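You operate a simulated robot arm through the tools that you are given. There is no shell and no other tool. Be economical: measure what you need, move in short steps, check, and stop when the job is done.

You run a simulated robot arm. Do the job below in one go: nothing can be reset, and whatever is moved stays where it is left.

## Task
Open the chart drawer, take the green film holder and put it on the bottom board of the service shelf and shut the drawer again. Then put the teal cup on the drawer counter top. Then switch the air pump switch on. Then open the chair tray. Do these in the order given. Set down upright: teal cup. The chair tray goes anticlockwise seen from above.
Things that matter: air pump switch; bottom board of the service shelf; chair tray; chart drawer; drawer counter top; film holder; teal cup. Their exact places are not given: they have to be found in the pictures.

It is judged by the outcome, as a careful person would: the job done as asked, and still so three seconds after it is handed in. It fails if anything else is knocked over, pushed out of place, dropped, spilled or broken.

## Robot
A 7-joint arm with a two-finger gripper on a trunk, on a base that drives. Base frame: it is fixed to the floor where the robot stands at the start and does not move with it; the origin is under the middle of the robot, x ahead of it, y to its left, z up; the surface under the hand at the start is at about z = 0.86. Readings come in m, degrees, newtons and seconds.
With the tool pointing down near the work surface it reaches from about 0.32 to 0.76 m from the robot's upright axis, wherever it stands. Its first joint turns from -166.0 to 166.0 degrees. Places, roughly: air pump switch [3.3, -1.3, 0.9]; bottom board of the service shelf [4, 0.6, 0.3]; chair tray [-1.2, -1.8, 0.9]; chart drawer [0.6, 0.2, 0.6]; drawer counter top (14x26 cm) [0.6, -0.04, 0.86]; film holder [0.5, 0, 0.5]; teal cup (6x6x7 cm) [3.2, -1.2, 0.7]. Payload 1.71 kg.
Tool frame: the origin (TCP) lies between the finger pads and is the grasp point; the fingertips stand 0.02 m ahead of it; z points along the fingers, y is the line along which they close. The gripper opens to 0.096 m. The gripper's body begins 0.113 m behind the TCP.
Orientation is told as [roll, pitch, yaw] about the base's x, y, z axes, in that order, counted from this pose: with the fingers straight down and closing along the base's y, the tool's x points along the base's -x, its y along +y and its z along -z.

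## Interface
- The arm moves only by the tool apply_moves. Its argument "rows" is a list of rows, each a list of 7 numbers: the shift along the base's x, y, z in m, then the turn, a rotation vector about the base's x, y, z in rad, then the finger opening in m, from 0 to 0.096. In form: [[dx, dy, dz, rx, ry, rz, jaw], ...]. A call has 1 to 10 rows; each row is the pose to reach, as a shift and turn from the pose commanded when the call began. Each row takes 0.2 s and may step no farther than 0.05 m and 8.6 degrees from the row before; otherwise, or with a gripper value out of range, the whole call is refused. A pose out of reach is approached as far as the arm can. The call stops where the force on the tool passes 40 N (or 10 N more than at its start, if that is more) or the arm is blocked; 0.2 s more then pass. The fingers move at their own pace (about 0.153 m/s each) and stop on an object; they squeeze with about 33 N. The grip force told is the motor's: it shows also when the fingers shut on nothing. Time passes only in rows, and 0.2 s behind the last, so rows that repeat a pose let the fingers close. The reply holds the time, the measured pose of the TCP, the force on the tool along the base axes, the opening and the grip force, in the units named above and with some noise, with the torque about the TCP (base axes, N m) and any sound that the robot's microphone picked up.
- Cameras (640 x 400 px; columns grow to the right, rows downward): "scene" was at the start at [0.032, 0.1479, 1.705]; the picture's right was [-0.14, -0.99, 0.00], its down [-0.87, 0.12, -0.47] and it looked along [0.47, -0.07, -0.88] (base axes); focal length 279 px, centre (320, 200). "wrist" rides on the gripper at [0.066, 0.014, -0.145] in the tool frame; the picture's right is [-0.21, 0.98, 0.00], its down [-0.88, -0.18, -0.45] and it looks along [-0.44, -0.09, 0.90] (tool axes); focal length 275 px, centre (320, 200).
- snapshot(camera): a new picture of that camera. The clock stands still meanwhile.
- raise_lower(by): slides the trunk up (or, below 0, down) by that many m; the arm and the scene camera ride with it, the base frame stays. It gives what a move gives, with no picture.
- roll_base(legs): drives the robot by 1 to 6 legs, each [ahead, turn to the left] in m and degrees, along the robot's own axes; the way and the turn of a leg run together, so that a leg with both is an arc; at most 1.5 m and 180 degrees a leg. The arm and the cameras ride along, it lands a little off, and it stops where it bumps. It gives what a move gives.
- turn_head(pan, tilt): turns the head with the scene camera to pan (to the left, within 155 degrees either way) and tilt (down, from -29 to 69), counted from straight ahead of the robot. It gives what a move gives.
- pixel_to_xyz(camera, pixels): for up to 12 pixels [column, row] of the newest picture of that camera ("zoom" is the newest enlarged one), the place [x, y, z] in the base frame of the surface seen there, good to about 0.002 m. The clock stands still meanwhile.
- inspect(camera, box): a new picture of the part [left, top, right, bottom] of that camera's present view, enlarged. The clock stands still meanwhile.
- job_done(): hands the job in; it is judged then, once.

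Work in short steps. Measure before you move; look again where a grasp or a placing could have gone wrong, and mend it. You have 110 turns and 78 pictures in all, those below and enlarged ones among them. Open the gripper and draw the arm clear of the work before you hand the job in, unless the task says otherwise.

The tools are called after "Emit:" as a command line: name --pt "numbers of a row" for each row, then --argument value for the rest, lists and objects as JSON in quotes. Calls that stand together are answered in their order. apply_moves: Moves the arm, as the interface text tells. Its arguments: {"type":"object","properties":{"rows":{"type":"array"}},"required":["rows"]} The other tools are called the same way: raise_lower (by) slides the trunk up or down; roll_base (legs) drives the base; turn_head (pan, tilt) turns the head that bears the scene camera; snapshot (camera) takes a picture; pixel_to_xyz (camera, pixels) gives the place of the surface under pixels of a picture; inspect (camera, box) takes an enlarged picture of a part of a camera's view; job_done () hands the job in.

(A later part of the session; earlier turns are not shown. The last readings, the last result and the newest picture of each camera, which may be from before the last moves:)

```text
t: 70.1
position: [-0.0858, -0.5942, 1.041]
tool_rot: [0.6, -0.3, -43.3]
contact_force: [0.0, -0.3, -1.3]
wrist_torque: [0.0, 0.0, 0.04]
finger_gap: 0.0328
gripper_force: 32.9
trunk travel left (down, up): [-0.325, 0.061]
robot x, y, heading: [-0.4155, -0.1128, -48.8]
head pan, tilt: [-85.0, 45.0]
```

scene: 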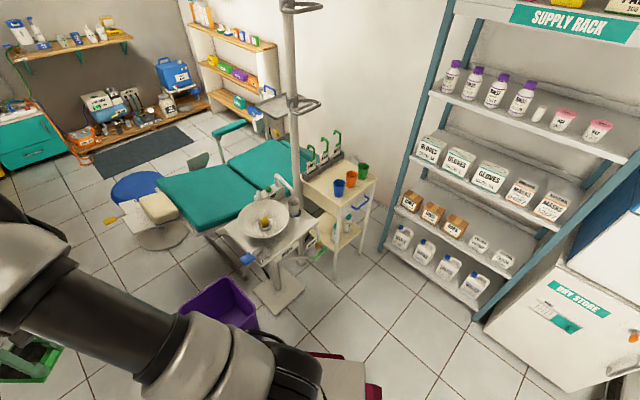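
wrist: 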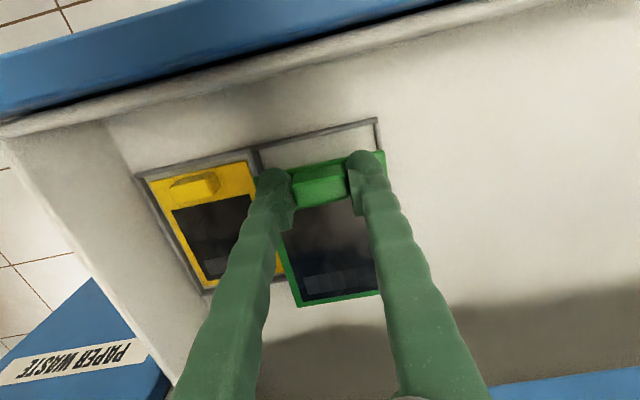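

Lined up. Drive 0.85 m through the gap in two parts.

Emit:
roll_base --legs '[[0.4, 0], [0.45, 0], [0, 49]]'

Emit:
turn_head --pan 0 --tilt 30

Emit:
snapshot --camera "scene"

```text
t: 77.8
position: [0.6979, -0.8306, 1.0502]
tool_rot: [0.6, -1.3, 4.5]
contact_force: [0.4, 0.0, -0.7]
wrist_torque: [0.0, 0.01, 0.01]
finger_gap: 0.0324
gripper_force: 32.8
trunk travel left (down, up): [-0.325, 0.061]
robot x, y, heading: [0.1387, -0.7543, -0.9]
head pan, tilt: [-85.0, 45.0]
```

```text
t: 79.4
position: [0.6817, -0.8311, 1.0576]
tool_rot: [0.4, -2.2, 4.6]
contact_force: [-0.5, -0.7, -1.1]
wrist_torque: [-0.01, 0.02, -0.01]
finger_gap: 0.0329
gripper_force: 33.2
trunk travel left (down, up): [-0.325, 0.061]
robot x, y, heading: [0.1323, -0.7505, -0.7]
head pan, tilt: [0.0, 30.0]
```

```text
45 pictures are left
```

scene: 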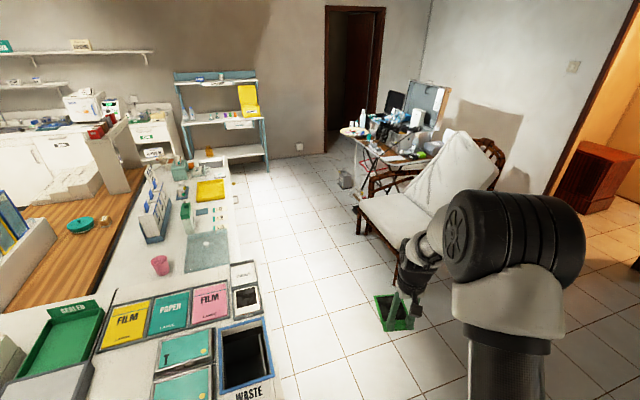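

Through. Now ahead 0.87, turn to the counter's direction, and ahead 1.5.

Emit:
roll_base --legs '[[0.87, 0], [0, 17.5], [1.5, 0]]'

Emit:
turn_head --pan 20 --tilt 30

Emit:
snapshot --camera "scene"

```text
t: 81.8
position: [0.9361, -0.8057, 0.9936]
tool_rot: [-0.2, 3.6, 5.6]
contact_force: [-1.9, 2.3, 5.4]
wrist_torque: [-0.33, -0.28, 0.02]
finger_gap: 0.0327
gripper_force: 32.7
trunk travel left (down, up): [-0.325, 0.061]
robot x, y, heading: [0.3381, -0.776, 3.4]
head pan, tilt: [0.0, 30.0]
stopped in leg 1: the robot was blocked; the commanded pose is now the measured one
```

```text
t: 82.6
position: [0.9162, -0.8107, 1.0045]
tool_rot: [0.0, 2.7, 5.7]
contact_force: [-0.3, 0.2, 0.2]
wrist_torque: [-0.1, 0.08, -0.02]
finger_gap: 0.0325
gripper_force: 32.7
trunk travel left (down, up): [-0.325, 0.061]
robot x, y, heading: [0.3392, -0.7752, 3.1]
head pan, tilt: [20.0, 30.0]
```

```text
44 pictures are left
```

scene: 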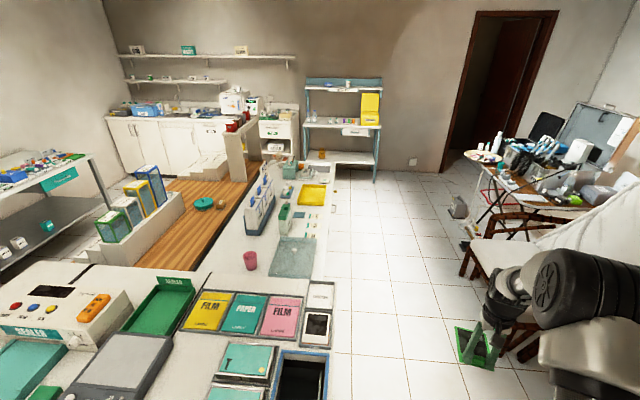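

Blocked again, turned slightly left: something at the left, probably the counter corner. Look down-left and measure.

Emit:
turn_head --pan 35 --tilt 69

Emit:
snapshot --camera "scene"

Emit:
turn_head --pan -40 --tilt 60

Emit:
snapshot --camera "scene"

```text
t: 83.7
position: [0.9252, -0.8138, 0.9994]
tool_rot: [0.2, 3.1, 5.8]
contact_force: [0.5, -1.1, 0.0]
wrist_torque: [0.02, 0.06, 0.01]
finger_gap: 0.0328
gripper_force: 33.0
trunk travel left (down, up): [-0.325, 0.061]
robot x, y, heading: [0.338, -0.7745, 2.8]
head pan, tilt: [35.0, 68.8]
```

```text
43 pictures are left
```

scene: 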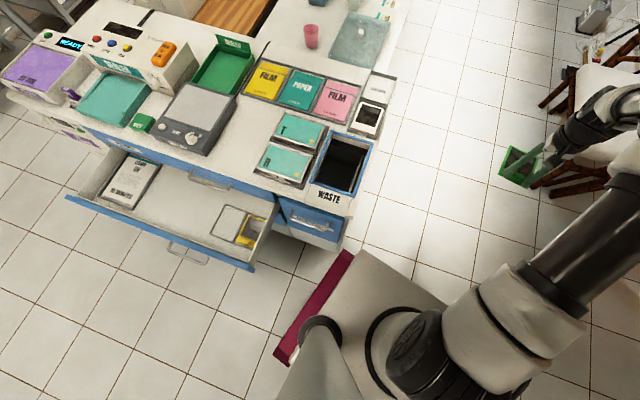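

```text
t: 85.1
position: [0.933, -0.8112, 0.9945]
tool_rot: [0.2, 3.7, 5.7]
contact_force: [0.2, 0.6, -1.0]
wrist_torque: [0.05, 0.02, 0.03]
finger_gap: 0.0327
gripper_force: 32.6
trunk travel left (down, up): [-0.325, 0.061]
robot x, y, heading: [0.3383, -0.7755, 3.1]
head pan, tilt: [-40.0, 60.0]
```

```text
42 pictures are left
```

scene: 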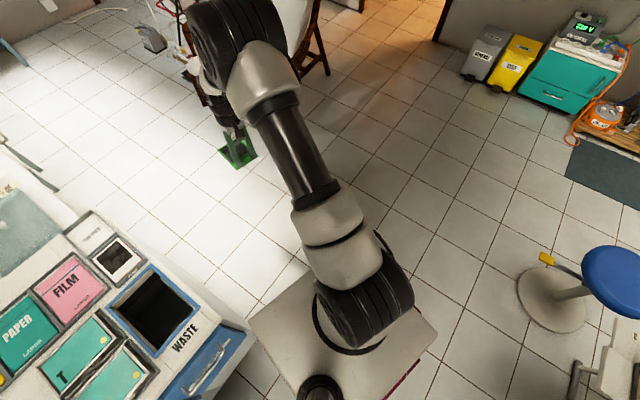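

The base's left front touched the counter corner. Back 0.12, swing right 40°, ahead 0.4, then turn parallel to the counter at ~0.6 m offset.

Emit:
roll_base --legs '[[-0.12, 0], [0, -43], [0.42, 0], [0, 56.5], [0.75, 0]]'

```text
t: 98.0
position: [1.8478, -0.7165, 0.9939]
tool_rot: [0.1, 3.8, 20.1]
contact_force: [0.4, 0.1, 0.4]
wrist_torque: [-0.06, 0.07, -0.01]
finger_gap: 0.0325
gripper_force: 33.3
trunk travel left (down, up): [-0.325, 0.061]
robot x, y, heading: [1.2628, -0.8278, 17.5]
head pan, tilt: [-40.0, 60.0]
```

Clear so far. Continue 1.35 m along the corridor and look toward the shelf.

Emit:
roll_base --legs '[[1.35, 0]]'

Emit:
turn_head --pan 15 --tilt 35

Emit:
snapshot --camera "scene"

```text
t: 105.1
position: [3.0938, -0.2958, 1.003]
tool_rot: [0.1, 2.9, 21.3]
contact_force: [0.9, 0.1, -1.4]
wrist_torque: [0.02, 0.04, -0.04]
finger_gap: 0.0326
gripper_force: 33.2
trunk travel left (down, up): [-0.325, 0.061]
robot x, y, heading: [2.5278, -0.4137, 18.9]
head pan, tilt: [-40.0, 60.0]
```

```text
t: 106.3
position: [3.0804, -0.3022, 1.0113]
tool_rot: [0.1, 2.0, 21.3]
contact_force: [0.1, 0.2, -1.1]
wrist_torque: [-0.03, 0.04, -0.02]
finger_gap: 0.0325
gripper_force: 33.3
trunk travel left (down, up): [-0.325, 0.061]
robot x, y, heading: [2.5273, -0.4091, 18.8]
head pan, tilt: [15.0, 35.0]
```

```text
41 pictures are left
```

scene: 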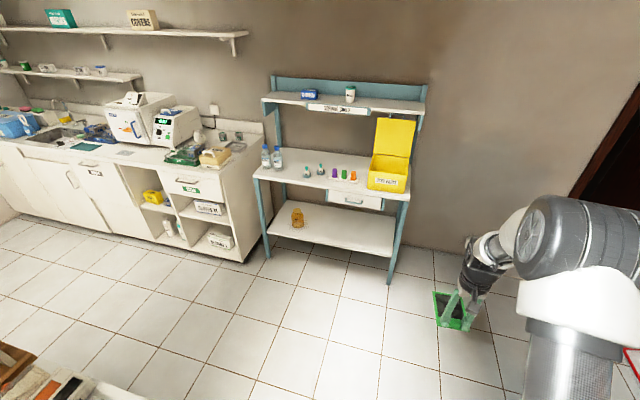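

Bottom board clearly visible. Measure its edges and the board above.

Emit:
pixel_to_xyz --camera "scene" --pixels '[[270, 232], [330, 245], [390, 256], [388, 225], [350, 220], [345, 240], [395, 280], [267, 255], [355, 200], [330, 185], [297, 218], [340, 228]]'

```text
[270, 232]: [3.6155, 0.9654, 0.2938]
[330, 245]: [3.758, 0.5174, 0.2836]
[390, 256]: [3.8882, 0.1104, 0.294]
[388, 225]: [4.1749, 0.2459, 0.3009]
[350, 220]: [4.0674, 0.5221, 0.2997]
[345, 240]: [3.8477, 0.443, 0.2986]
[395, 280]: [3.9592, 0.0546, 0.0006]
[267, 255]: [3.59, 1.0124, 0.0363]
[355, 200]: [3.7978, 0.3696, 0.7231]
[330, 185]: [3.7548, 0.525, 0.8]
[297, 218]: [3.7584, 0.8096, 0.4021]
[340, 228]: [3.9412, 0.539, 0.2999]
```

Board front edge runs (3.616,0.965)→(3.888,0.110), top z 0.30; I plan to set the holder's tab at ≈(3.77,0.612). Go ahead 0.45 m, then check the counter's end to the left before turning.

Emit:
roll_base --legs '[[0.45, 0]]'

Emit:
turn_head --pan 75 --tilt 50

Emit:
snapshot --camera "scene"

Emit:
pixel_to_xyz --camera "scene" --pixels '[[200, 300], [250, 300], [250, 200], [300, 250], [350, 200], [200, 200], [150, 250], [320, 350], [400, 150]]'

```text
t: 109.2
position: [3.5089, -0.1485, 1.0115]
tool_rot: [0.0, 2.1, 21.8]
contact_force: [0.3, 0.7, -1.6]
wrist_torque: [-0.05, 0.05, -0.01]
finger_gap: 0.0326
gripper_force: 33.2
trunk travel left (down, up): [-0.325, 0.061]
robot x, y, heading: [2.9557, -0.2671, 19.0]
head pan, tilt: [15.0, 35.0]
```

```text
t: 110.5
position: [3.4956, -0.1532, 1.0207]
tool_rot: [0.1, 1.2, 21.8]
contact_force: [-0.3, 0.3, -0.5]
wrist_torque: [0.0, 0.03, -0.01]
finger_gap: 0.0327
gripper_force: 32.9
trunk travel left (down, up): [-0.325, 0.061]
robot x, y, heading: [2.9513, -0.2678, 19.0]
head pan, tilt: [75.0, 50.0]
```

```text
40 pictures are left
```

scene: 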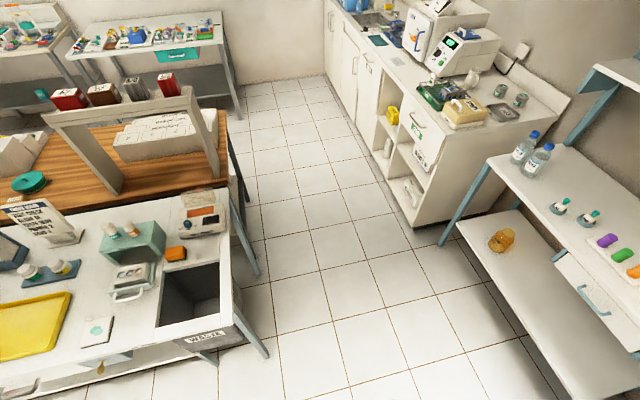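

```text
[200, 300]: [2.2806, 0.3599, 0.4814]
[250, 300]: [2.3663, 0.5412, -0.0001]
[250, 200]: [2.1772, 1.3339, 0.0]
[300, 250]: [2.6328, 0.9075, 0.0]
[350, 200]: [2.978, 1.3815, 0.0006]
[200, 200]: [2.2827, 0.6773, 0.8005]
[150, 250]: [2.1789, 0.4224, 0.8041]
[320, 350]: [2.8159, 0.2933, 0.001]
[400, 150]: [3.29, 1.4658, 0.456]
```

Counter ends at x≈2.45, so there is room. Turn left 71°, ahead 0.62, turn right to face the shelf.

Emit:
roll_base --legs '[[0, 71], [0.62, 0], [0, -72.3]]'

Emit:
raise_lower --by -0.32

Emit:
turn_head --pan 0 --tilt 35

Emit:
snapshot --camera "scene"

```text
t: 121.6
position: [3.5007, 0.442, 1.0195]
tool_rot: [0.1, 1.2, 19.6]
contact_force: [-0.6, -0.4, 0.0]
wrist_torque: [0.0, 0.0, 0.05]
finger_gap: 0.0328
gripper_force: 33.0
trunk travel left (down, up): [-0.325, 0.061]
robot x, y, heading: [2.9491, 0.3527, 17.0]
head pan, tilt: [75.0, 50.0]
```

```text
t: 124.8
position: [3.4845, 0.4366, 0.7082]
tool_rot: [0.1, 0.3, 19.7]
contact_force: [-0.5, 0.3, -0.8]
wrist_torque: [0.01, 0.06, -0.01]
finger_gap: 0.0324
gripper_force: 33.2
trunk travel left (down, up): [-0.005, 0.381]
robot x, y, heading: [2.9506, 0.354, 16.9]
head pan, tilt: [75.0, 50.0]
```

```text
t: 126.2
position: [3.4834, 0.4375, 0.7082]
tool_rot: [-0.1, 0.3, 19.7]
contact_force: [-0.3, -0.3, -1.0]
wrist_torque: [-0.03, -0.01, -0.04]
finger_gap: 0.0329
gripper_force: 33.5
trunk travel left (down, up): [-0.005, 0.381]
robot x, y, heading: [2.9505, 0.3546, 16.9]
head pan, tilt: [0.0, 35.0]
```

```text
39 pictures are left
```

scene: 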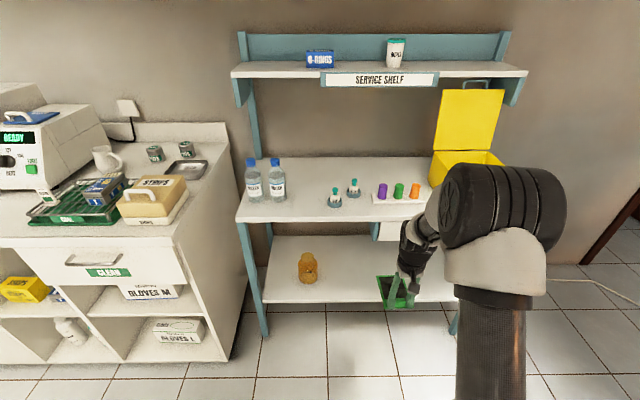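

Lower the tool in front of the shelf to z≈0.42 and shift left 8 cm.

Emit:
apply_moves --pt "-0.003 0.01 -0.04 0 0 0 0" --pt "-0.006 0.02 -0.08 0 0 0 0" --pt "-0.01 0.03 -0.12 0 0 0 0" --pt "-0.013 0.04 -0.16 0 0 0 0" --pt "-0.017 0.05 -0.2 0 0 0 0" --pt "-0.02 0.06 -0.24 0 0 0 0" --pt "-0.024 0.075 -0.28 0 0 -0.035 0"

Emit:
snapshot --camera "scene"

```text
t: 127.8
position: [3.4602, 0.5107, 0.4266]
tool_rot: [0.0, 0.2, 17.7]
contact_force: [-0.7, -0.5, -0.3]
wrist_torque: [-0.01, 0.05, 0.01]
finger_gap: 0.0324
gripper_force: 33.2
trunk travel left (down, up): [-0.005, 0.381]
robot x, y, heading: [2.9539, 0.3528, 16.9]
head pan, tilt: [0.0, 35.0]
```

```text
38 pictures are left
```

scene: 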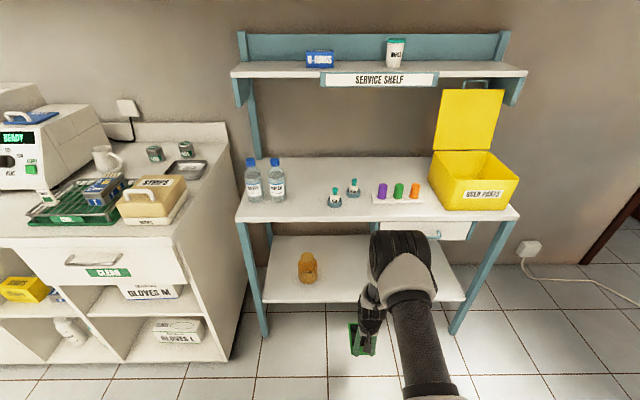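

Check how high and forward the wrist and elbow are, to foresee collisions with the upper board.

Emit:
pixel_to_xyz --camera "scene" --pixels '[[400, 235], [425, 260], [372, 262], [372, 285], [368, 320], [362, 350], [388, 310], [380, 240], [420, 237], [360, 295]]'

Emit:
inspect --camera "scene" --box '[320, 215, 480, 365]'

```text
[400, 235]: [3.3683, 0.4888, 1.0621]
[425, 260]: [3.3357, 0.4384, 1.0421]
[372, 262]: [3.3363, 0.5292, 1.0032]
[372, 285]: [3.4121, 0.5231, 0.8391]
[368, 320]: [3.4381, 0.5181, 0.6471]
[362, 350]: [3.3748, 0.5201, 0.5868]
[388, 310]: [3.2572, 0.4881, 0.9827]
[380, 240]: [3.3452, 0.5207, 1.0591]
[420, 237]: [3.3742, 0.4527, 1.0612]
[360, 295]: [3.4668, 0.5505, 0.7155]
```

```text
2.67 times, centred on (400, 290) of scene
```

zoom: 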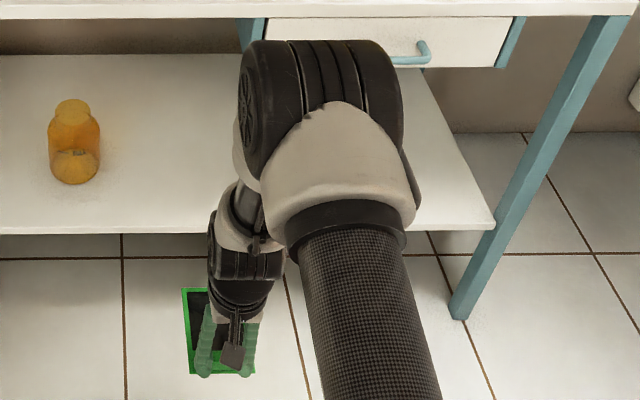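

The forearm rises behind the wrist, so I tilt the tool back 15° and use a longer reach to stay under the upper board. Tilt, then drive ahead 0.13.

Emit:
apply_moves --pt "0.02 0.006 0 0.04 -0.125 0 0" --pt "0.05 0.016 -0.01 0.0796 -0.2497 0 0" --pt "0.09 0.028 -0.02 0.0796 -0.2497 0 0"

Emit:
roll_base --legs '[[0.12, 0]]'

Emit:
snapshot --camera "scene"

```text
t: 128.6
position: [3.5517, 0.5403, 0.4086]
tool_rot: [0.0, -14.8, 17.6]
contact_force: [0.4, 0.2, -0.5]
wrist_torque: [0.0, 0.03, -0.02]
finger_gap: 0.0326
gripper_force: 32.8
trunk travel left (down, up): [-0.005, 0.381]
robot x, y, heading: [2.9546, 0.3534, 17.1]
head pan, tilt: [0.0, 35.0]
```

```text
t: 129.9
position: [3.668, 0.5766, 0.408]
tool_rot: [0.0, -14.8, 17.8]
contact_force: [-0.6, 0.1, -1.0]
wrist_torque: [0.01, -0.01, -0.01]
finger_gap: 0.0327
gripper_force: 33.2
trunk travel left (down, up): [-0.005, 0.381]
robot x, y, heading: [3.0674, 0.3902, 17.2]
head pan, tilt: [0.0, 35.0]
```

```text
36 pictures are left
```

scene: 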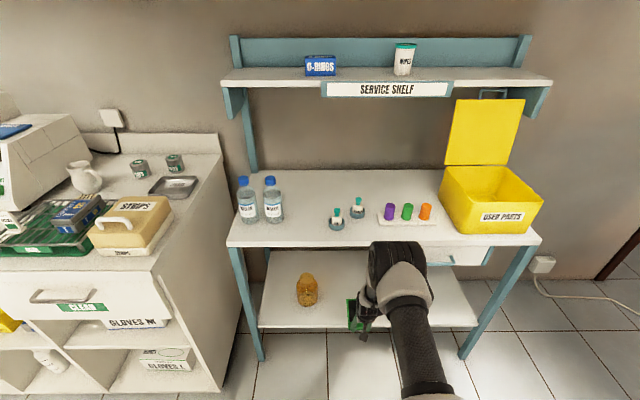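

Extend 11 cm along the shelf's inward direction and lower to z 0.36.

Emit:
apply_moves --pt "0.035 0.011 -0.005 0 0 0 0" --pt "0.07 0.022 -0.01 0 0 0 0" --pt "0.106 0.033 -0.015 0 0 0 0" --pt "0.106 0.033 -0.045 0 0 0 0"

Emit:
snapshot --camera "wrist"

Emit:
snapshot --camera "scene"

```text
t: 130.9
position: [3.7692, 0.6079, 0.3715]
tool_rot: [-0.1, -15.6, 17.7]
contact_force: [0.2, -0.2, -1.1]
wrist_torque: [-0.02, 0.05, -0.01]
finger_gap: 0.0326
gripper_force: 32.6
trunk travel left (down, up): [-0.005, 0.381]
robot x, y, heading: [3.07, 0.3849, 17.1]
head pan, tilt: [0.0, 35.0]
```

```text
35 pictures are left
```

wrist: 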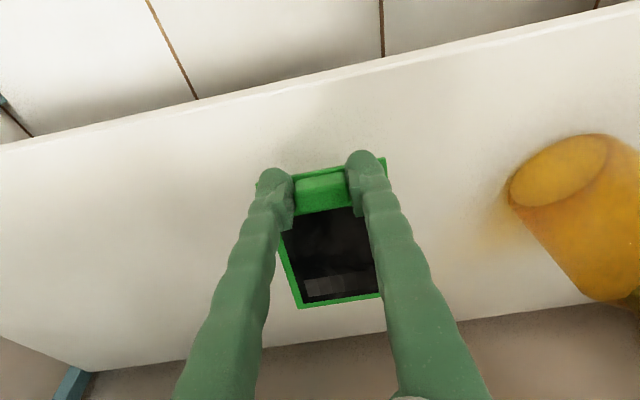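

```text
34 pictures are left
```

scene: 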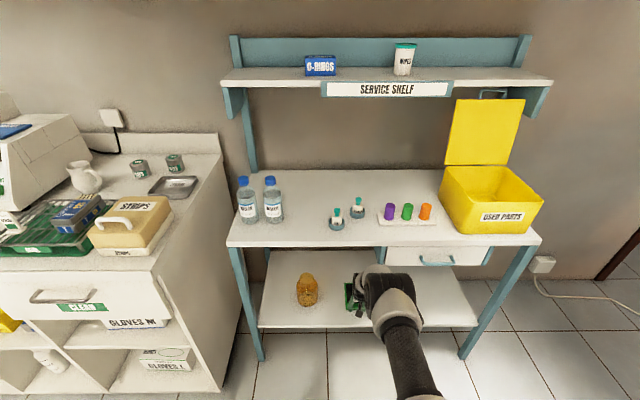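

Whole holder is over the board. Level the tool again (room under the upper board) and lower gradually.

Emit:
apply_moves --pt "0 0 0 -0.0365 0.114 0 0" --pt "0 0 0 -0.073 0.229 0 0" --pt "0 0 -0.012 -0.073 0.229 0 0"

Emit:
apply_moves --pt "0 0 -0.007 0 0 0 0" --pt "0 0 -0.013 0 0 0 0"

```text
t: 131.7
position: [3.7635, 0.6061, 0.3639]
tool_rot: [0.0, -3.4, 17.8]
contact_force: [0.1, -0.2, -1.9]
wrist_torque: [-0.03, 0.02, 0.01]
finger_gap: 0.0328
gripper_force: 33.5
out of reach, approached as far as the arm can: row 2, 3
trunk travel left (down, up): [-0.005, 0.381]
robot x, y, heading: [3.0703, 0.3912, 17.4]
head pan, tilt: [0.0, 35.0]
```

```text
t: 132.3
position: [3.7538, 0.6041, 0.3557]
tool_rot: [0.0, -1.7, 17.8]
contact_force: [0.0, 0.2, -1.3]
wrist_torque: [-0.02, 0.06, -0.02]
finger_gap: 0.0328
gripper_force: 32.9
out of reach, approached as far as the arm can: row 1, 2
trunk travel left (down, up): [-0.005, 0.381]
robot x, y, heading: [3.0665, 0.3911, 17.1]
head pan, tilt: [0.0, 35.0]
```

Reach is limiting; nudge the base 0.05 ahead, then lower.

Emit:
roll_base --legs '[[0.05, 0]]'

Emit:
apply_moves --pt "0 0 -0.005 0 0 0 0" --pt "0 0 -0.01 0 0 0 0"

```text
t: 133.3
position: [3.8017, 0.6205, 0.3564]
tool_rot: [0.1, -1.6, 17.8]
contact_force: [0.4, 0.1, -0.2]
wrist_torque: [-0.04, -0.01, -0.04]
finger_gap: 0.0325
gripper_force: 33.5
trunk travel left (down, up): [-0.005, 0.381]
robot x, y, heading: [3.1196, 0.4028, 17.4]
head pan, tilt: [0.0, 35.0]
```

```text
t: 133.9
position: [3.8049, 0.6202, 0.3518]
tool_rot: [0.1, -2.4, 18.0]
contact_force: [0.5, 0.1, -1.2]
wrist_torque: [0.01, 0.09, -0.06]
finger_gap: 0.0327
gripper_force: 32.9
out of reach, approached as far as the arm can: row 2
trunk travel left (down, up): [-0.005, 0.381]
robot x, y, heading: [3.1193, 0.4052, 17.3]
head pan, tilt: [0.0, 35.0]
```

Lower further while easing 2.5 cm back toward the robot.

Emit:
apply_moves --pt "-0.015 -0.005 -0.004 0 0 0 0" --pt "-0.025 -0.008 -0.01 0 0 0 0" --pt "-0.025 -0.008 -0.016 0 0 0 0"

Emit:
snapshot --camera "wrist"

```text
t: 134.7
position: [3.7712, 0.6102, 0.3401]
tool_rot: [0.1, -2.6, 17.9]
contact_force: [0.3, 0.1, -0.5]
wrist_torque: [-0.01, 0.04, 0.01]
finger_gap: 0.0327
gripper_force: 32.6
trunk travel left (down, up): [-0.005, 0.381]
robot x, y, heading: [3.1184, 0.4019, 17.3]
head pan, tilt: [0.0, 35.0]
```

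```text
33 pictures are left
```

wrist: 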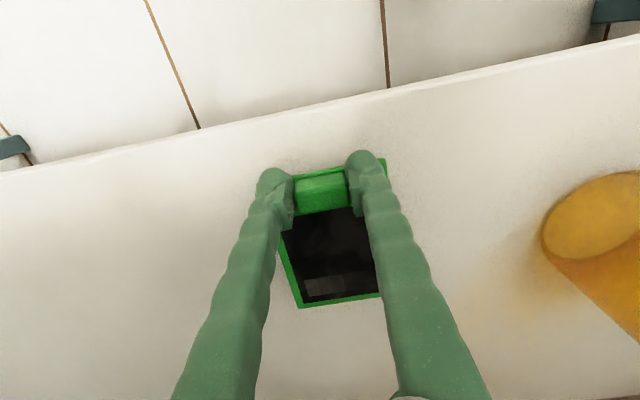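

No contact yet (force <1 N). Lower in 3 mm steps.

Emit:
apply_moves --pt "0 0 -0.003 0 0 0 0" --pt "0 0 -0.006 0 0 0 0" --pt "0 0 -0.006 0 0 0 0"

```text
t: 135.5
position: [3.7713, 0.6108, 0.3356]
tool_rot: [0.0, -2.7, 17.9]
contact_force: [0.4, 0.3, -2.0]
wrist_torque: [-0.05, 0.03, -0.03]
finger_gap: 0.0326
gripper_force: 33.6
trunk travel left (down, up): [-0.005, 0.381]
robot x, y, heading: [3.1173, 0.4066, 17.2]
head pan, tilt: [0.0, 35.0]
```

Emit:
apply_moves --pt "0 0 -0.003 0 0 0 0" --pt "0 0 -0.006 0 0 0 0" --pt "0 0 -0.006 0 0 0 0"

```text
t: 136.3
position: [3.7715, 0.6097, 0.3297]
tool_rot: [0.1, -2.6, 17.8]
contact_force: [-1.3, -0.4, 3.1]
wrist_torque: [0.01, 0.06, 0.02]
finger_gap: 0.0325
gripper_force: 33.1
trunk travel left (down, up): [-0.005, 0.381]
robot x, y, heading: [3.1168, 0.4086, 17.0]
head pan, tilt: [0.0, 35.0]
```

Contact (+3 N at z 0.330). Open and rise a little, then look.

Emit:
apply_moves --pt "0 0 0 0 0 0 0.045" --pt "0 0 0 0 0 0 0.065" --pt "0 0 0 0 0 0 0.065" --pt "-0.01 -0.003 0.03 0 0 0 0.065" --pt "-0.03 -0.009 0.06 0.03 -0.1 0 0.065"

Emit:
snapshot --camera "wrist"

```text
t: 137.5
position: [3.7394, 0.598, 0.3901]
tool_rot: [-0.2, -8.7, 17.7]
contact_force: [0.3, 0.4, -0.8]
wrist_torque: [0.0, 0.0, 0.01]
finger_gap: 0.065
gripper_force: 0.0
trunk travel left (down, up): [-0.005, 0.381]
robot x, y, heading: [3.1157, 0.4035, 17.2]
head pan, tilt: [0.0, 35.0]
```

```text
32 pictures are left
```

wrist: 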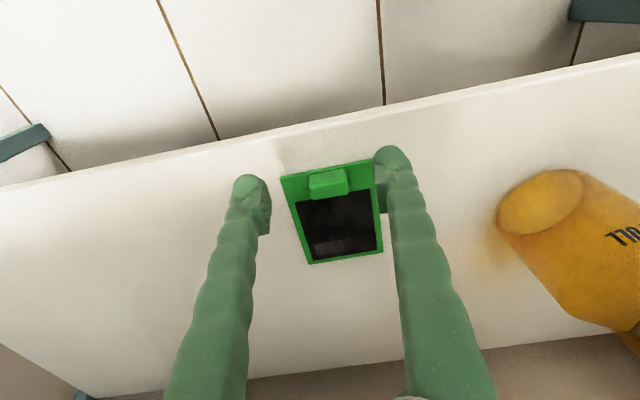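

Holder rests flat on the bottom board. Back off, raise the trunk, and drive back in reverse along the corridor.

Emit:
roll_base --legs '[[-0.25, 0]]'

Emit:
raise_lower --by 0.32

Emit:
snapshot --camera "scene"

```text
t: 139.4
position: [3.4992, 0.5247, 0.3908]
tool_rot: [0.0, -8.6, 17.8]
contact_force: [0.4, -0.1, -0.7]
wrist_torque: [0.03, 0.02, 0.02]
finger_gap: 0.0649
gripper_force: 0.0
trunk travel left (down, up): [-0.005, 0.381]
robot x, y, heading: [2.8756, 0.3299, 17.2]
head pan, tilt: [0.0, 35.0]
```

```text
t: 142.5
position: [3.4936, 0.5219, 0.7201]
tool_rot: [-0.1, -9.5, 17.9]
contact_force: [0.3, -0.4, 0.0]
wrist_torque: [-0.01, 0.03, 0.02]
finger_gap: 0.0652
gripper_force: 0.1
trunk travel left (down, up): [-0.325, 0.061]
robot x, y, heading: [2.8768, 0.33, 17.2]
head pan, tilt: [0.0, 35.0]
```

```text
31 pictures are left
```

scene: 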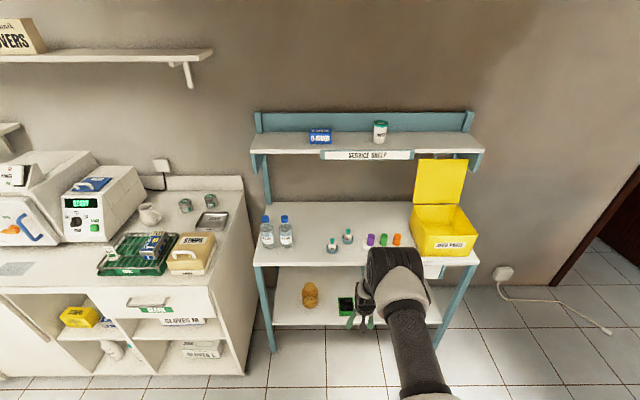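

Holder stays. Raise and retract the arm for travel.

Emit:
apply_moves --pt "-0.01 -0.003 0.045 -0.01 0.035 0 0.04" --pt "-0.02 -0.006 0.09 -0.02 0.07 0 0.02" --pt "-0.03 -0.01 0.135 -0.035 0.11 0 0" --pt "-0.05 -0.015 0.175 -0.05 0.157 0 0" --pt "-0.08 -0.025 0.21 -0.05 0.157 0 0" --pt "-0.11 -0.035 0.245 -0.05 0.157 0 0" --pt "-0.13 -0.04 0.285 -0.05 0.157 0 0"

Emit:
roll_base --legs '[[0, 73], [-0.62, 0], [0, -72.5], [-0.8, 0]]'

```text
t: 144.1
position: [3.3631, 0.4834, 1.0061]
tool_rot: [-0.1, -0.1, 17.8]
contact_force: [0.0, 0.7, 0.3]
wrist_torque: [0.02, -0.04, -0.01]
finger_gap: 0.0
gripper_force: 29.6
trunk travel left (down, up): [-0.325, 0.061]
robot x, y, heading: [2.8774, 0.3319, 17.5]
head pan, tilt: [0.0, 35.0]
```

```text
t: 146.1
position: [3.2639, 0.6176, 1.0225]
tool_rot: [0.0, -2.0, 36.8]
contact_force: [-1.5, -0.4, 0.2]
wrist_torque: [0.02, -0.06, 0.01]
finger_gap: 0.0001
gripper_force: 29.0
trunk travel left (down, up): [-0.325, 0.061]
robot x, y, heading: [2.8809, 0.3339, 35.8]
head pan, tilt: [0.0, 35.0]
stopped in leg 1: the robot was blocked; the commanded pose is now the measured one
```

Rear corner touched the counter end. Move ahead 0.13 first, then turn.

Emit:
roll_base --legs '[[0.13, 0], [0, 55], [-0.7, 0], [0, -73]]'

```text
t: 157.7
position: [3.4531, -0.1276, 1.021]
tool_rot: [-0.1, -1.8, 19.8]
contact_force: [0.5, -0.7, -0.3]
wrist_torque: [-0.02, 0.0, -0.01]
finger_gap: 0.0002
gripper_force: 29.7
trunk travel left (down, up): [-0.325, 0.061]
robot x, y, heading: [2.9946, -0.2833, 18.7]
head pan, tilt: [0.0, 35.0]
```

Reverse along the corridor.

Emit:
roll_base --legs '[[-1.5, 0], [-1.1, 0]]'

Emit:
turn_head --pan 60 --tilt 55

Emit:
snapshot --camera "scene"

```text
t: 171.3
position: [0.9707, -0.9961, 1.0282]
tool_rot: [0.0, -2.7, 20.8]
contact_force: [0.2, 0.2, 0.4]
wrist_torque: [-0.02, 0.01, 0.0]
finger_gap: 0.0002
gripper_force: 29.1
trunk travel left (down, up): [-0.325, 0.061]
robot x, y, heading: [0.5308, -1.1546, 19.8]
head pan, tilt: [0.0, 35.0]
```

```text
t: 172.6
position: [0.9563, -1.0018, 1.0351]
tool_rot: [-0.2, -3.6, 20.8]
contact_force: [0.5, 0.4, -0.8]
wrist_torque: [-0.03, 0.02, -0.01]
finger_gap: 0.0
gripper_force: 30.0
trunk travel left (down, up): [-0.325, 0.061]
robot x, y, heading: [0.5319, -1.1558, 19.7]
head pan, tilt: [60.0, 55.0]
```

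```text
30 pictures are left
```

scene: 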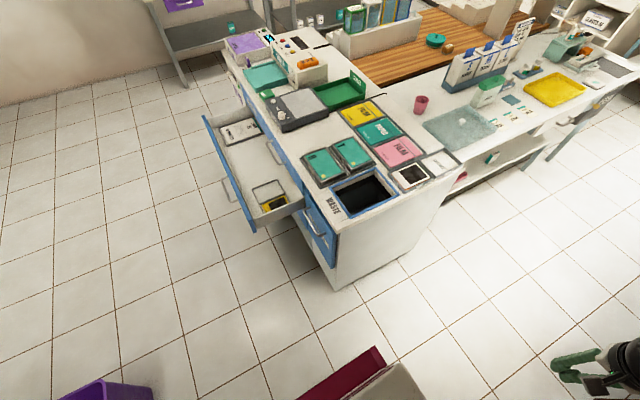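

Measure drawer corners, counter corner, bin.

Emit:
pixel_to_xyz --camera "scene" --pixels '[[255, 228], [206, 118], [228, 190], [240, 180], [330, 290], [338, 228], [462, 160], [65, 396], [105, 381], [150, 390], [302, 207], [338, 285]]'

```text
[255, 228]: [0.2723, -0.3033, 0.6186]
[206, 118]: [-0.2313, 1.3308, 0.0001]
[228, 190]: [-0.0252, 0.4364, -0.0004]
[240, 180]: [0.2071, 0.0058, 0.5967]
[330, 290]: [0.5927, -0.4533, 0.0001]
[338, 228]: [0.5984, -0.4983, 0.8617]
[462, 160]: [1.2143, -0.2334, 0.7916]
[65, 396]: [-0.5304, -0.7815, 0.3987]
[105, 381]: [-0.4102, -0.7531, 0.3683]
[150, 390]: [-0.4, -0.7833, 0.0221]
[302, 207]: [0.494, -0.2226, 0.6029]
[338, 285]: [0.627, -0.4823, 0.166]
```

Bin and drawer positions confirmed. Drive to (0.18,-0.70) facing 100° — beside the drawer front — to push it shut.

Emit:
roll_base --legs '[[0, 130.3], [0.35, 0], [0, -50], [0.27, 0]]'

Emit:
raise_lower --by -0.2

Emit:
turn_head --pan 0 --tilt 55

Emit:
snapshot --camera "scene"

```text
t: 185.7
position: [0.1259, -0.2563, 1.0367]
tool_rot: [-0.1, -3.8, 99.6]
contact_force: [-0.5, 0.5, 0.3]
wrist_torque: [0.07, 0.02, 0.0]
finger_gap: 0.0
gripper_force: 29.6
trunk travel left (down, up): [-0.325, 0.061]
robot x, y, heading: [0.1972, -0.6983, 98.8]
head pan, tilt: [60.0, 55.0]
```

```text
t: 187.8
position: [0.1264, -0.2675, 0.8424]
tool_rot: [-0.2, -4.5, 99.6]
contact_force: [0.8, 0.4, -0.3]
wrist_torque: [-0.02, 0.02, -0.02]
finger_gap: 0.0002
gripper_force: 29.5
trunk travel left (down, up): [-0.125, 0.261]
robot x, y, heading: [0.1969, -0.6992, 98.7]
head pan, tilt: [60.0, 55.0]
```

```text
t: 189.1
position: [0.1257, -0.2674, 0.8417]
tool_rot: [-0.2, -4.4, 99.6]
contact_force: [0.2, 0.3, 0.4]
wrist_torque: [0.02, -0.02, 0.0]
finger_gap: 0.0
gripper_force: 29.7
trunk travel left (down, up): [-0.125, 0.261]
robot x, y, heading: [0.1963, -0.6945, 98.7]
head pan, tilt: [0.0, 55.0]
```

```text
29 pictures are left
```

scene: 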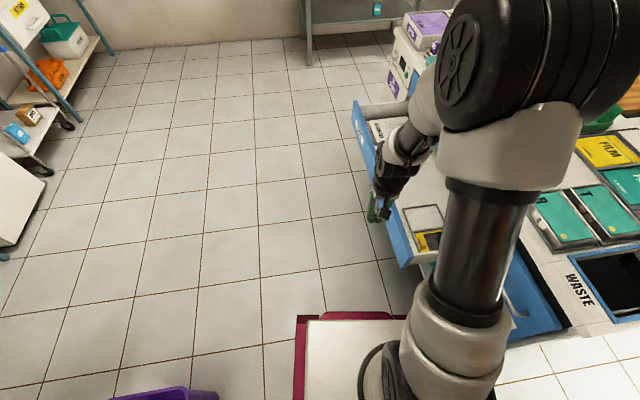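

I push on the handle bar with closed fingers, tool leaned back 30° so the gripper body clears the upper handle. First move in front of the handle and tilt.

Emit:
apply_moves --pt "-0.009 0.045 0 0.037 -0.125 0 0" --pt "-0.018 0.09 0 0.075 -0.25 0 0" --pt "-0.028 0.135 0 0.112 -0.374 0 0" --pt "-0.037 0.179 0 0.149 -0.498 0 0" --pt "-0.037 0.179 -0.045 0.149 -0.498 0 0" --pt "-0.037 0.179 -0.09 0.149 -0.498 0 0" --pt "-0.037 0.179 -0.135 0.149 -0.498 0 0" --pt "-0.037 0.179 -0.18 0.149 -0.498 0 0" --pt "-0.037 0.179 -0.205 0.149 -0.498 0 0"

Emit:
snapshot --camera "scene"

```text
t: 191.1
position: [0.0909, -0.0899, 0.6381]
tool_rot: [-29.9, -7.4, 102.7]
contact_force: [0.2, -0.4, 0.3]
wrist_torque: [0.01, 0.02, -0.03]
finger_gap: 0.0001
gripper_force: 29.3
trunk travel left (down, up): [-0.125, 0.261]
robot x, y, heading: [0.1942, -0.698, 98.5]
head pan, tilt: [0.0, 55.0]
```

```text
28 pictures are left
```

scene: 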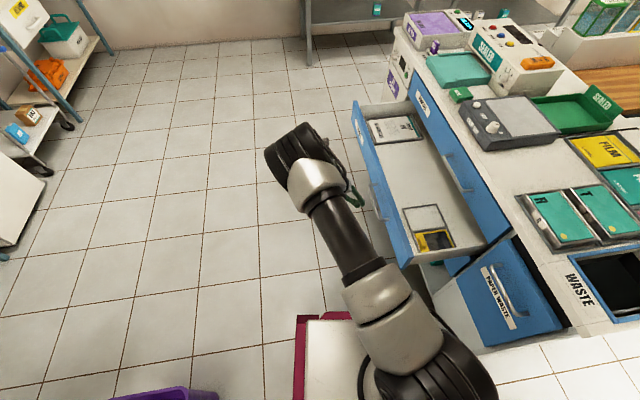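

Push along the drawer direction in 3 cm steps.

Emit:
apply_moves --pt "0.0287 0.0086 0 0 0 0 0" --pt "0.0575 0.0172 0 0 0 0 0" --pt "0.086 0.0258 0 0 0 0 0" --pt "0.115 0.0344 0 0 0 0 0" --pt "0.144 0.043 0 0 0 0 0" --pt "0.172 0.0517 0 0 0 0 0"

Emit:
snapshot --camera "scene"

```text
t: 192.5
position: [0.2633, -0.0379, 0.6339]
tool_rot: [-29.9, -7.3, 102.8]
contact_force: [1.1, -1.1, -0.1]
wrist_torque: [-0.01, -0.02, 0.0]
finger_gap: 0.0
gripper_force: 29.9
trunk travel left (down, up): [-0.125, 0.261]
robot x, y, heading: [0.1925, -0.701, 98.6]
head pan, tilt: [0.0, 55.0]
```

```text
27 pictures are left
```

scene: 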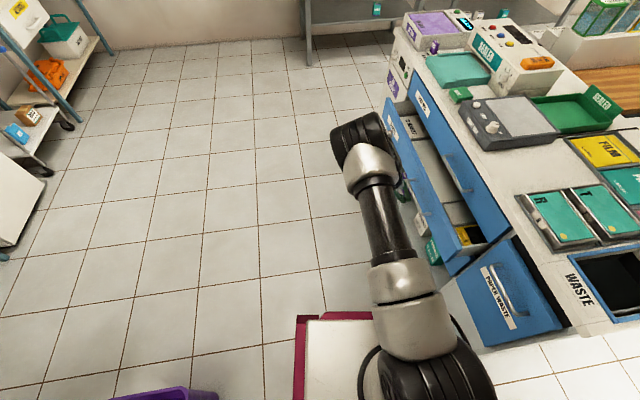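

The drawer is moving in. Continue another ~13 cm.

Emit:
apply_moves --pt "0.0287 0.0086 0 0 0 0 0" --pt "0.0575 0.0172 0 0 0 0 0" --pt "0.086 0.0258 0 0 0 0 0" --pt "0.105 0.0315 0 0 0 0 0" --pt "0.12 0.036 0 0 0 0 0" --pt "0.13 0.039 0 0 0 0 0"

Emit:
snapshot --camera "scene"

```text
t: 193.8
position: [0.3696, -0.0128, 0.64]
tool_rot: [-29.0, -7.8, 103.0]
contact_force: [-11.1, -6.2, -8.3]
wrist_torque: [-0.12, 0.18, 0.02]
finger_gap: 0.0
gripper_force: 28.8
trunk travel left (down, up): [-0.125, 0.261]
robot x, y, heading: [0.1952, -0.6957, 98.5]
head pan, tilt: [0.0, 55.0]
stopped in row 6: the force on the tool passed its limit at 48 N (the readings are from after the stop); the commanded pose is now the measured one
```

```text
26 pictures are left
```

scene: 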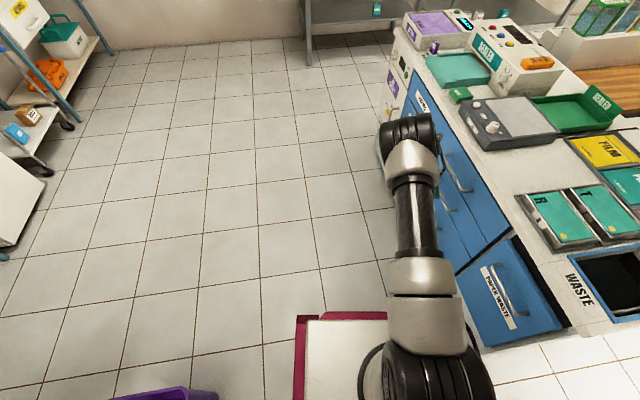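

It looks shut and hit its stop. Check flushness of fronts.

Emit:
inspect --camera "scene" --box '[390, 80, 520, 260]'

Emit:
pixel_to_xyz --camera "scene" --pixels '[[480, 230], [465, 230], [470, 245], [415, 105], [408, 110], [455, 140], [500, 220]]'

```text
2.22 times, centred on (455, 170) of scene
```

zoom: 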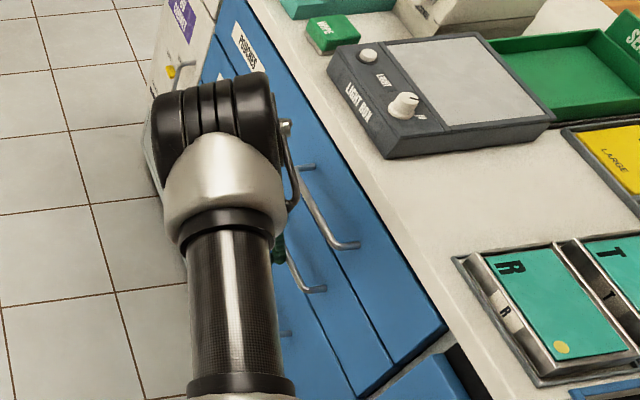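

```text
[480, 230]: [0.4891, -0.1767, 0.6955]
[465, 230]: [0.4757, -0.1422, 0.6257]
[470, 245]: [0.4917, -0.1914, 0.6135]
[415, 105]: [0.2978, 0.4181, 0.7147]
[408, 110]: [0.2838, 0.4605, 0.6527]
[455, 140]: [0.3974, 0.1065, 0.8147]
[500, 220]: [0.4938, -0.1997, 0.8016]
```

Chart drawer is flush shut. Draw the arm back and up, undo the tilt.

Emit:
apply_moves --pt "-0.04 -0.012 0 0 0 0 0" --pt "-0.08 -0.024 0.0 0 0 0 0" --pt "-0.115 -0.034 0.03 -0.037 0.125 0 0" --pt "-0.135 -0.055 0.07 -0.075 0.25 0 0" --pt "-0.145 -0.085 0.11 -0.112 0.374 0 0" --pt "-0.155 -0.12 0.14 -0.149 0.498 0 0" --pt "-0.155 -0.155 0.17 -0.149 0.498 0 0.05" --pt "-0.155 -0.18 0.2 -0.149 0.498 0 0.08"

Emit:
raise_lower --by 0.2

```text
refused: row 5 steps farther than a row can; nothing moved
```

```text
t: 195.9
position: [0.3724, -0.0119, 0.8413]
tool_rot: [-29.3, -8.0, 102.9]
contact_force: [0.1, -0.1, 0.3]
wrist_torque: [0.05, 0.01, 0.02]
finger_gap: 0.0003
gripper_force: 29.5
trunk travel left (down, up): [-0.325, 0.061]
robot x, y, heading: [0.1934, -0.6967, 98.7]
head pan, tilt: [0.0, 55.0]
```

The arm came up without contact. Now retract with smaller steps.

Emit:
apply_moves --pt "-0.04 -0.012 0 0 0 0 0" --pt "-0.08 -0.024 0.0 0 0 0 0" --pt "-0.115 -0.034 0.02 -0.037 0.125 0 0" --pt "-0.135 -0.055 0.05 -0.075 0.25 0 0" --pt "-0.145 -0.08 0.08 -0.112 0.374 0 0" --pt "-0.155 -0.11 0.11 -0.149 0.498 0 0" --pt "-0.155 -0.14 0.14 -0.149 0.498 0 0.05" --pt "-0.155 -0.17 0.17 -0.149 0.498 0 0.08"

Emit:
roll_base --legs '[[-0.35, 0], [0, -95], [0.35, 0], [0, 14], [0.9, 0]]'

```text
t: 197.7
position: [0.2168, -0.1829, 1.0141]
tool_rot: [0.4, -5.2, 99.4]
contact_force: [-0.6, -0.2, 0.9]
wrist_torque: [0.04, 0.02, 0.01]
finger_gap: 0.08
gripper_force: 0.0
trunk travel left (down, up): [-0.325, 0.061]
robot x, y, heading: [0.1942, -0.6932, 98.9]
head pan, tilt: [0.0, 55.0]
```

```text
t: 212.6
position: [1.9739, -0.6856, 1.0143]
tool_rot: [0.5, -5.1, 18.6]
contact_force: [0.1, -0.9, -0.3]
wrist_torque: [-0.01, 0.0, 0.0]
finger_gap: 0.08
gripper_force: 0.2
trunk travel left (down, up): [-0.325, 0.061]
robot x, y, heading: [1.4591, -0.7481, 18.0]
head pan, tilt: [0.0, 55.0]
```

Now ahead 1.05 and look at the table to the right.

Emit:
roll_base --legs '[[1.05, 0]]'

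Emit:
turn_head --pan -70 --tilt 35

Emit:
snapshot --camera "scene"

```text
t: 218.4
position: [2.9705, -0.3681, 1.0215]
tool_rot: [0.4, -6.1, 18.1]
contact_force: [-0.2, -0.7, 0.0]
wrist_torque: [0.03, -0.02, 0.0]
finger_gap: 0.08
gripper_force: 0.1
trunk travel left (down, up): [-0.325, 0.061]
robot x, y, heading: [2.472, -0.4205, 17.5]
head pan, tilt: [0.0, 55.0]
```

```text
t: 219.8
position: [2.9547, -0.3731, 1.0293]
tool_rot: [0.3, -6.9, 18.2]
contact_force: [0.0, 0.5, 0.7]
wrist_torque: [0.0, -0.01, 0.01]
finger_gap: 0.0801
gripper_force: 0.0
trunk travel left (down, up): [-0.325, 0.061]
robot x, y, heading: [2.473, -0.4198, 17.5]
head pan, tilt: [-70.0, 35.0]
```

```text
24 pictures are left
```

scene: 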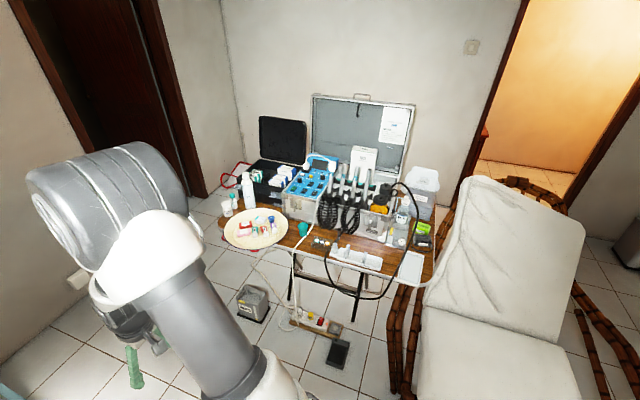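

Zoom on the table to find the teal cup and the pump switch.

Emit:
inspect --camera "scene" --box '[210, 130, 450, 280]'

Emit:
pixel_to_xyz --camera "scene" --pixels '[[303, 228], [303, 235], [228, 235], [290, 248], [425, 270], [300, 185], [325, 170], [395, 345], [240, 290], [292, 215], [318, 242], [378, 198]]'

```text
2.67 times, centred on (330, 205) of scene
```

zoom: 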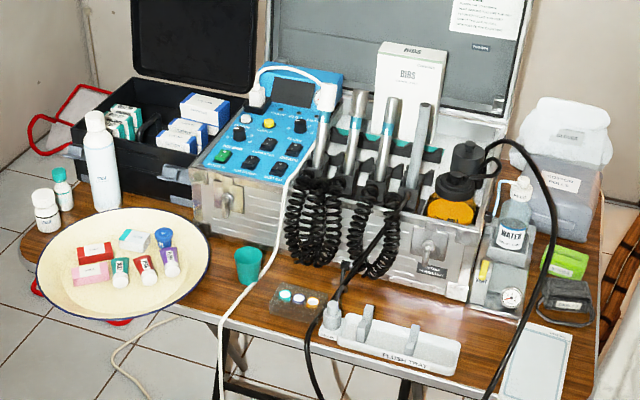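

```text
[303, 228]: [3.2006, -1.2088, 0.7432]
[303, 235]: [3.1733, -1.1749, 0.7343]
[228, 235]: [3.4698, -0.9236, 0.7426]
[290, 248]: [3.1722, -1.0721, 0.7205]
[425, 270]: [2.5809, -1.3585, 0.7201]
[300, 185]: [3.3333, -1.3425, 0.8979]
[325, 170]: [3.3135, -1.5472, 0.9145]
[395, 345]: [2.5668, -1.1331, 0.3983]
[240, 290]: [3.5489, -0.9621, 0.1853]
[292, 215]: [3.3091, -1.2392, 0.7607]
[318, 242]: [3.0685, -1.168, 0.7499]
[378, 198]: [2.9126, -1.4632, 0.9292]
```

Zoom on the blue panel for switch labels and cup.

Emit:
inspect --camera "scene" --box '[280, 150, 345, 195]'

Emit:
inspect --camera "scene" --box '[270, 205, 360, 265]'

Emit:
pixel_to_xyz --camera "zoom" --pixels '[[200, 120], [240, 120], [220, 105], [220, 160], [222, 195], [260, 160], [180, 225], [195, 145], [245, 145], [330, 180]]'

```text
8.89 times, centred on (312, 172) of scene
```

zoom: 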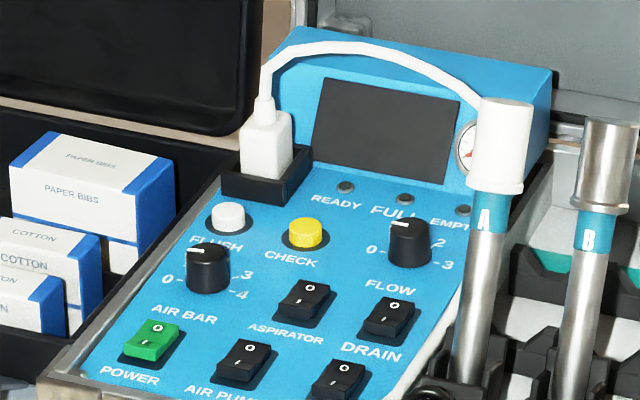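

```text
6.67 times, centred on (315, 235) of scene
```

zoom: 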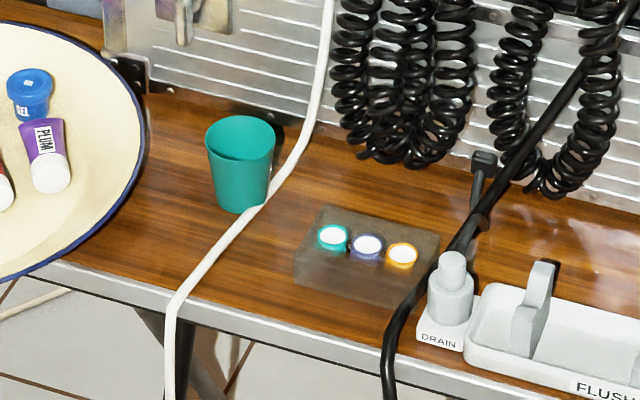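

```text
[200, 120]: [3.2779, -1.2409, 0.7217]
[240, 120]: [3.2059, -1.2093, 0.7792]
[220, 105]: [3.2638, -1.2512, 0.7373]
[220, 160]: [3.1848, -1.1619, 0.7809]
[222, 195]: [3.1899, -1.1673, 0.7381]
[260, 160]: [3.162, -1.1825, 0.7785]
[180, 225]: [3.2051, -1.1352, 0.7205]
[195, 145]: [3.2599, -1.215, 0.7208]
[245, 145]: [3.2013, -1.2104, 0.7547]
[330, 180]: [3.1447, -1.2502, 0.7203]
```

Teal cup centre ≈ (3.195,-1.187), rim z≈0.785, table z 0.72; a white cable lies on its right. AIR PUMP switch is the black rocker right of the green POWER rocker. Drive to (2.99,-0.53) facing the cup.

Emit:
roll_base --legs '[[0, -29.5], [0.53, 0], [0, -60]]'

Emit:
turn_head --pan 0 --tilt 45

Emit:
snapshot --camera "scene"

```text
t: 227.8
position: [3.0353, -1.0112, 1.0289]
tool_rot: [0.4, -6.9, -71.3]
contact_force: [0.1, 1.0, 0.0]
wrist_torque: [-0.01, -0.02, 0.0]
finger_gap: 0.0799
gripper_force: 0.0
trunk travel left (down, up): [-0.325, 0.061]
robot x, y, heading: [2.9868, -0.5272, -72.0]
head pan, tilt: [-70.0, 35.0]
```

```text
t: 229.3
position: [3.0316, -0.9967, 1.0363]
tool_rot: [0.3, -7.6, -71.2]
contact_force: [0.2, 0.2, -0.9]
wrist_torque: [-0.02, -0.03, -0.01]
finger_gap: 0.08
gripper_force: 0.0
trunk travel left (down, up): [-0.325, 0.061]
robot x, y, heading: [2.9842, -0.5297, -71.8]
head pan, tilt: [0.0, 45.0]
```

```text
20 pictures are left
```

scene: 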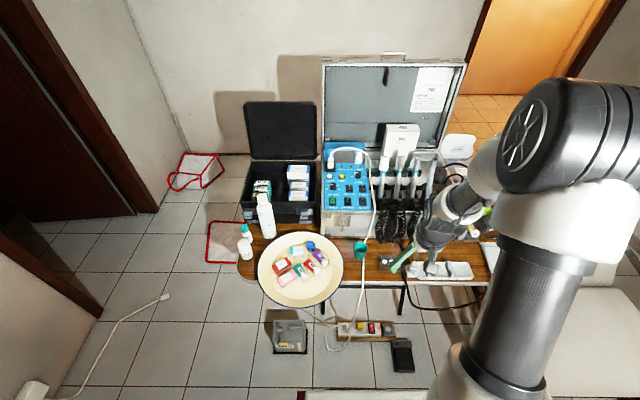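

Measure cup rim and the switch panel in this picture.

Emit:
pixel_to_xyz --camera "scene" --pixels '[[355, 246], [366, 246], [361, 241], [361, 253], [361, 247], [370, 250], [373, 235], [347, 201], [340, 225], [385, 235]]'

```text
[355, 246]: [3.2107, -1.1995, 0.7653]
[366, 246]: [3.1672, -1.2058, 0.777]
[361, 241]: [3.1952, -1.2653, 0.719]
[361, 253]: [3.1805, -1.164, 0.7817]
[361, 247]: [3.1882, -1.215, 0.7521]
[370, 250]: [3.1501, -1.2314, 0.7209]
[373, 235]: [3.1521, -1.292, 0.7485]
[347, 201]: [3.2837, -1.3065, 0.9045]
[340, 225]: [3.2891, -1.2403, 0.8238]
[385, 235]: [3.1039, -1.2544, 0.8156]
```

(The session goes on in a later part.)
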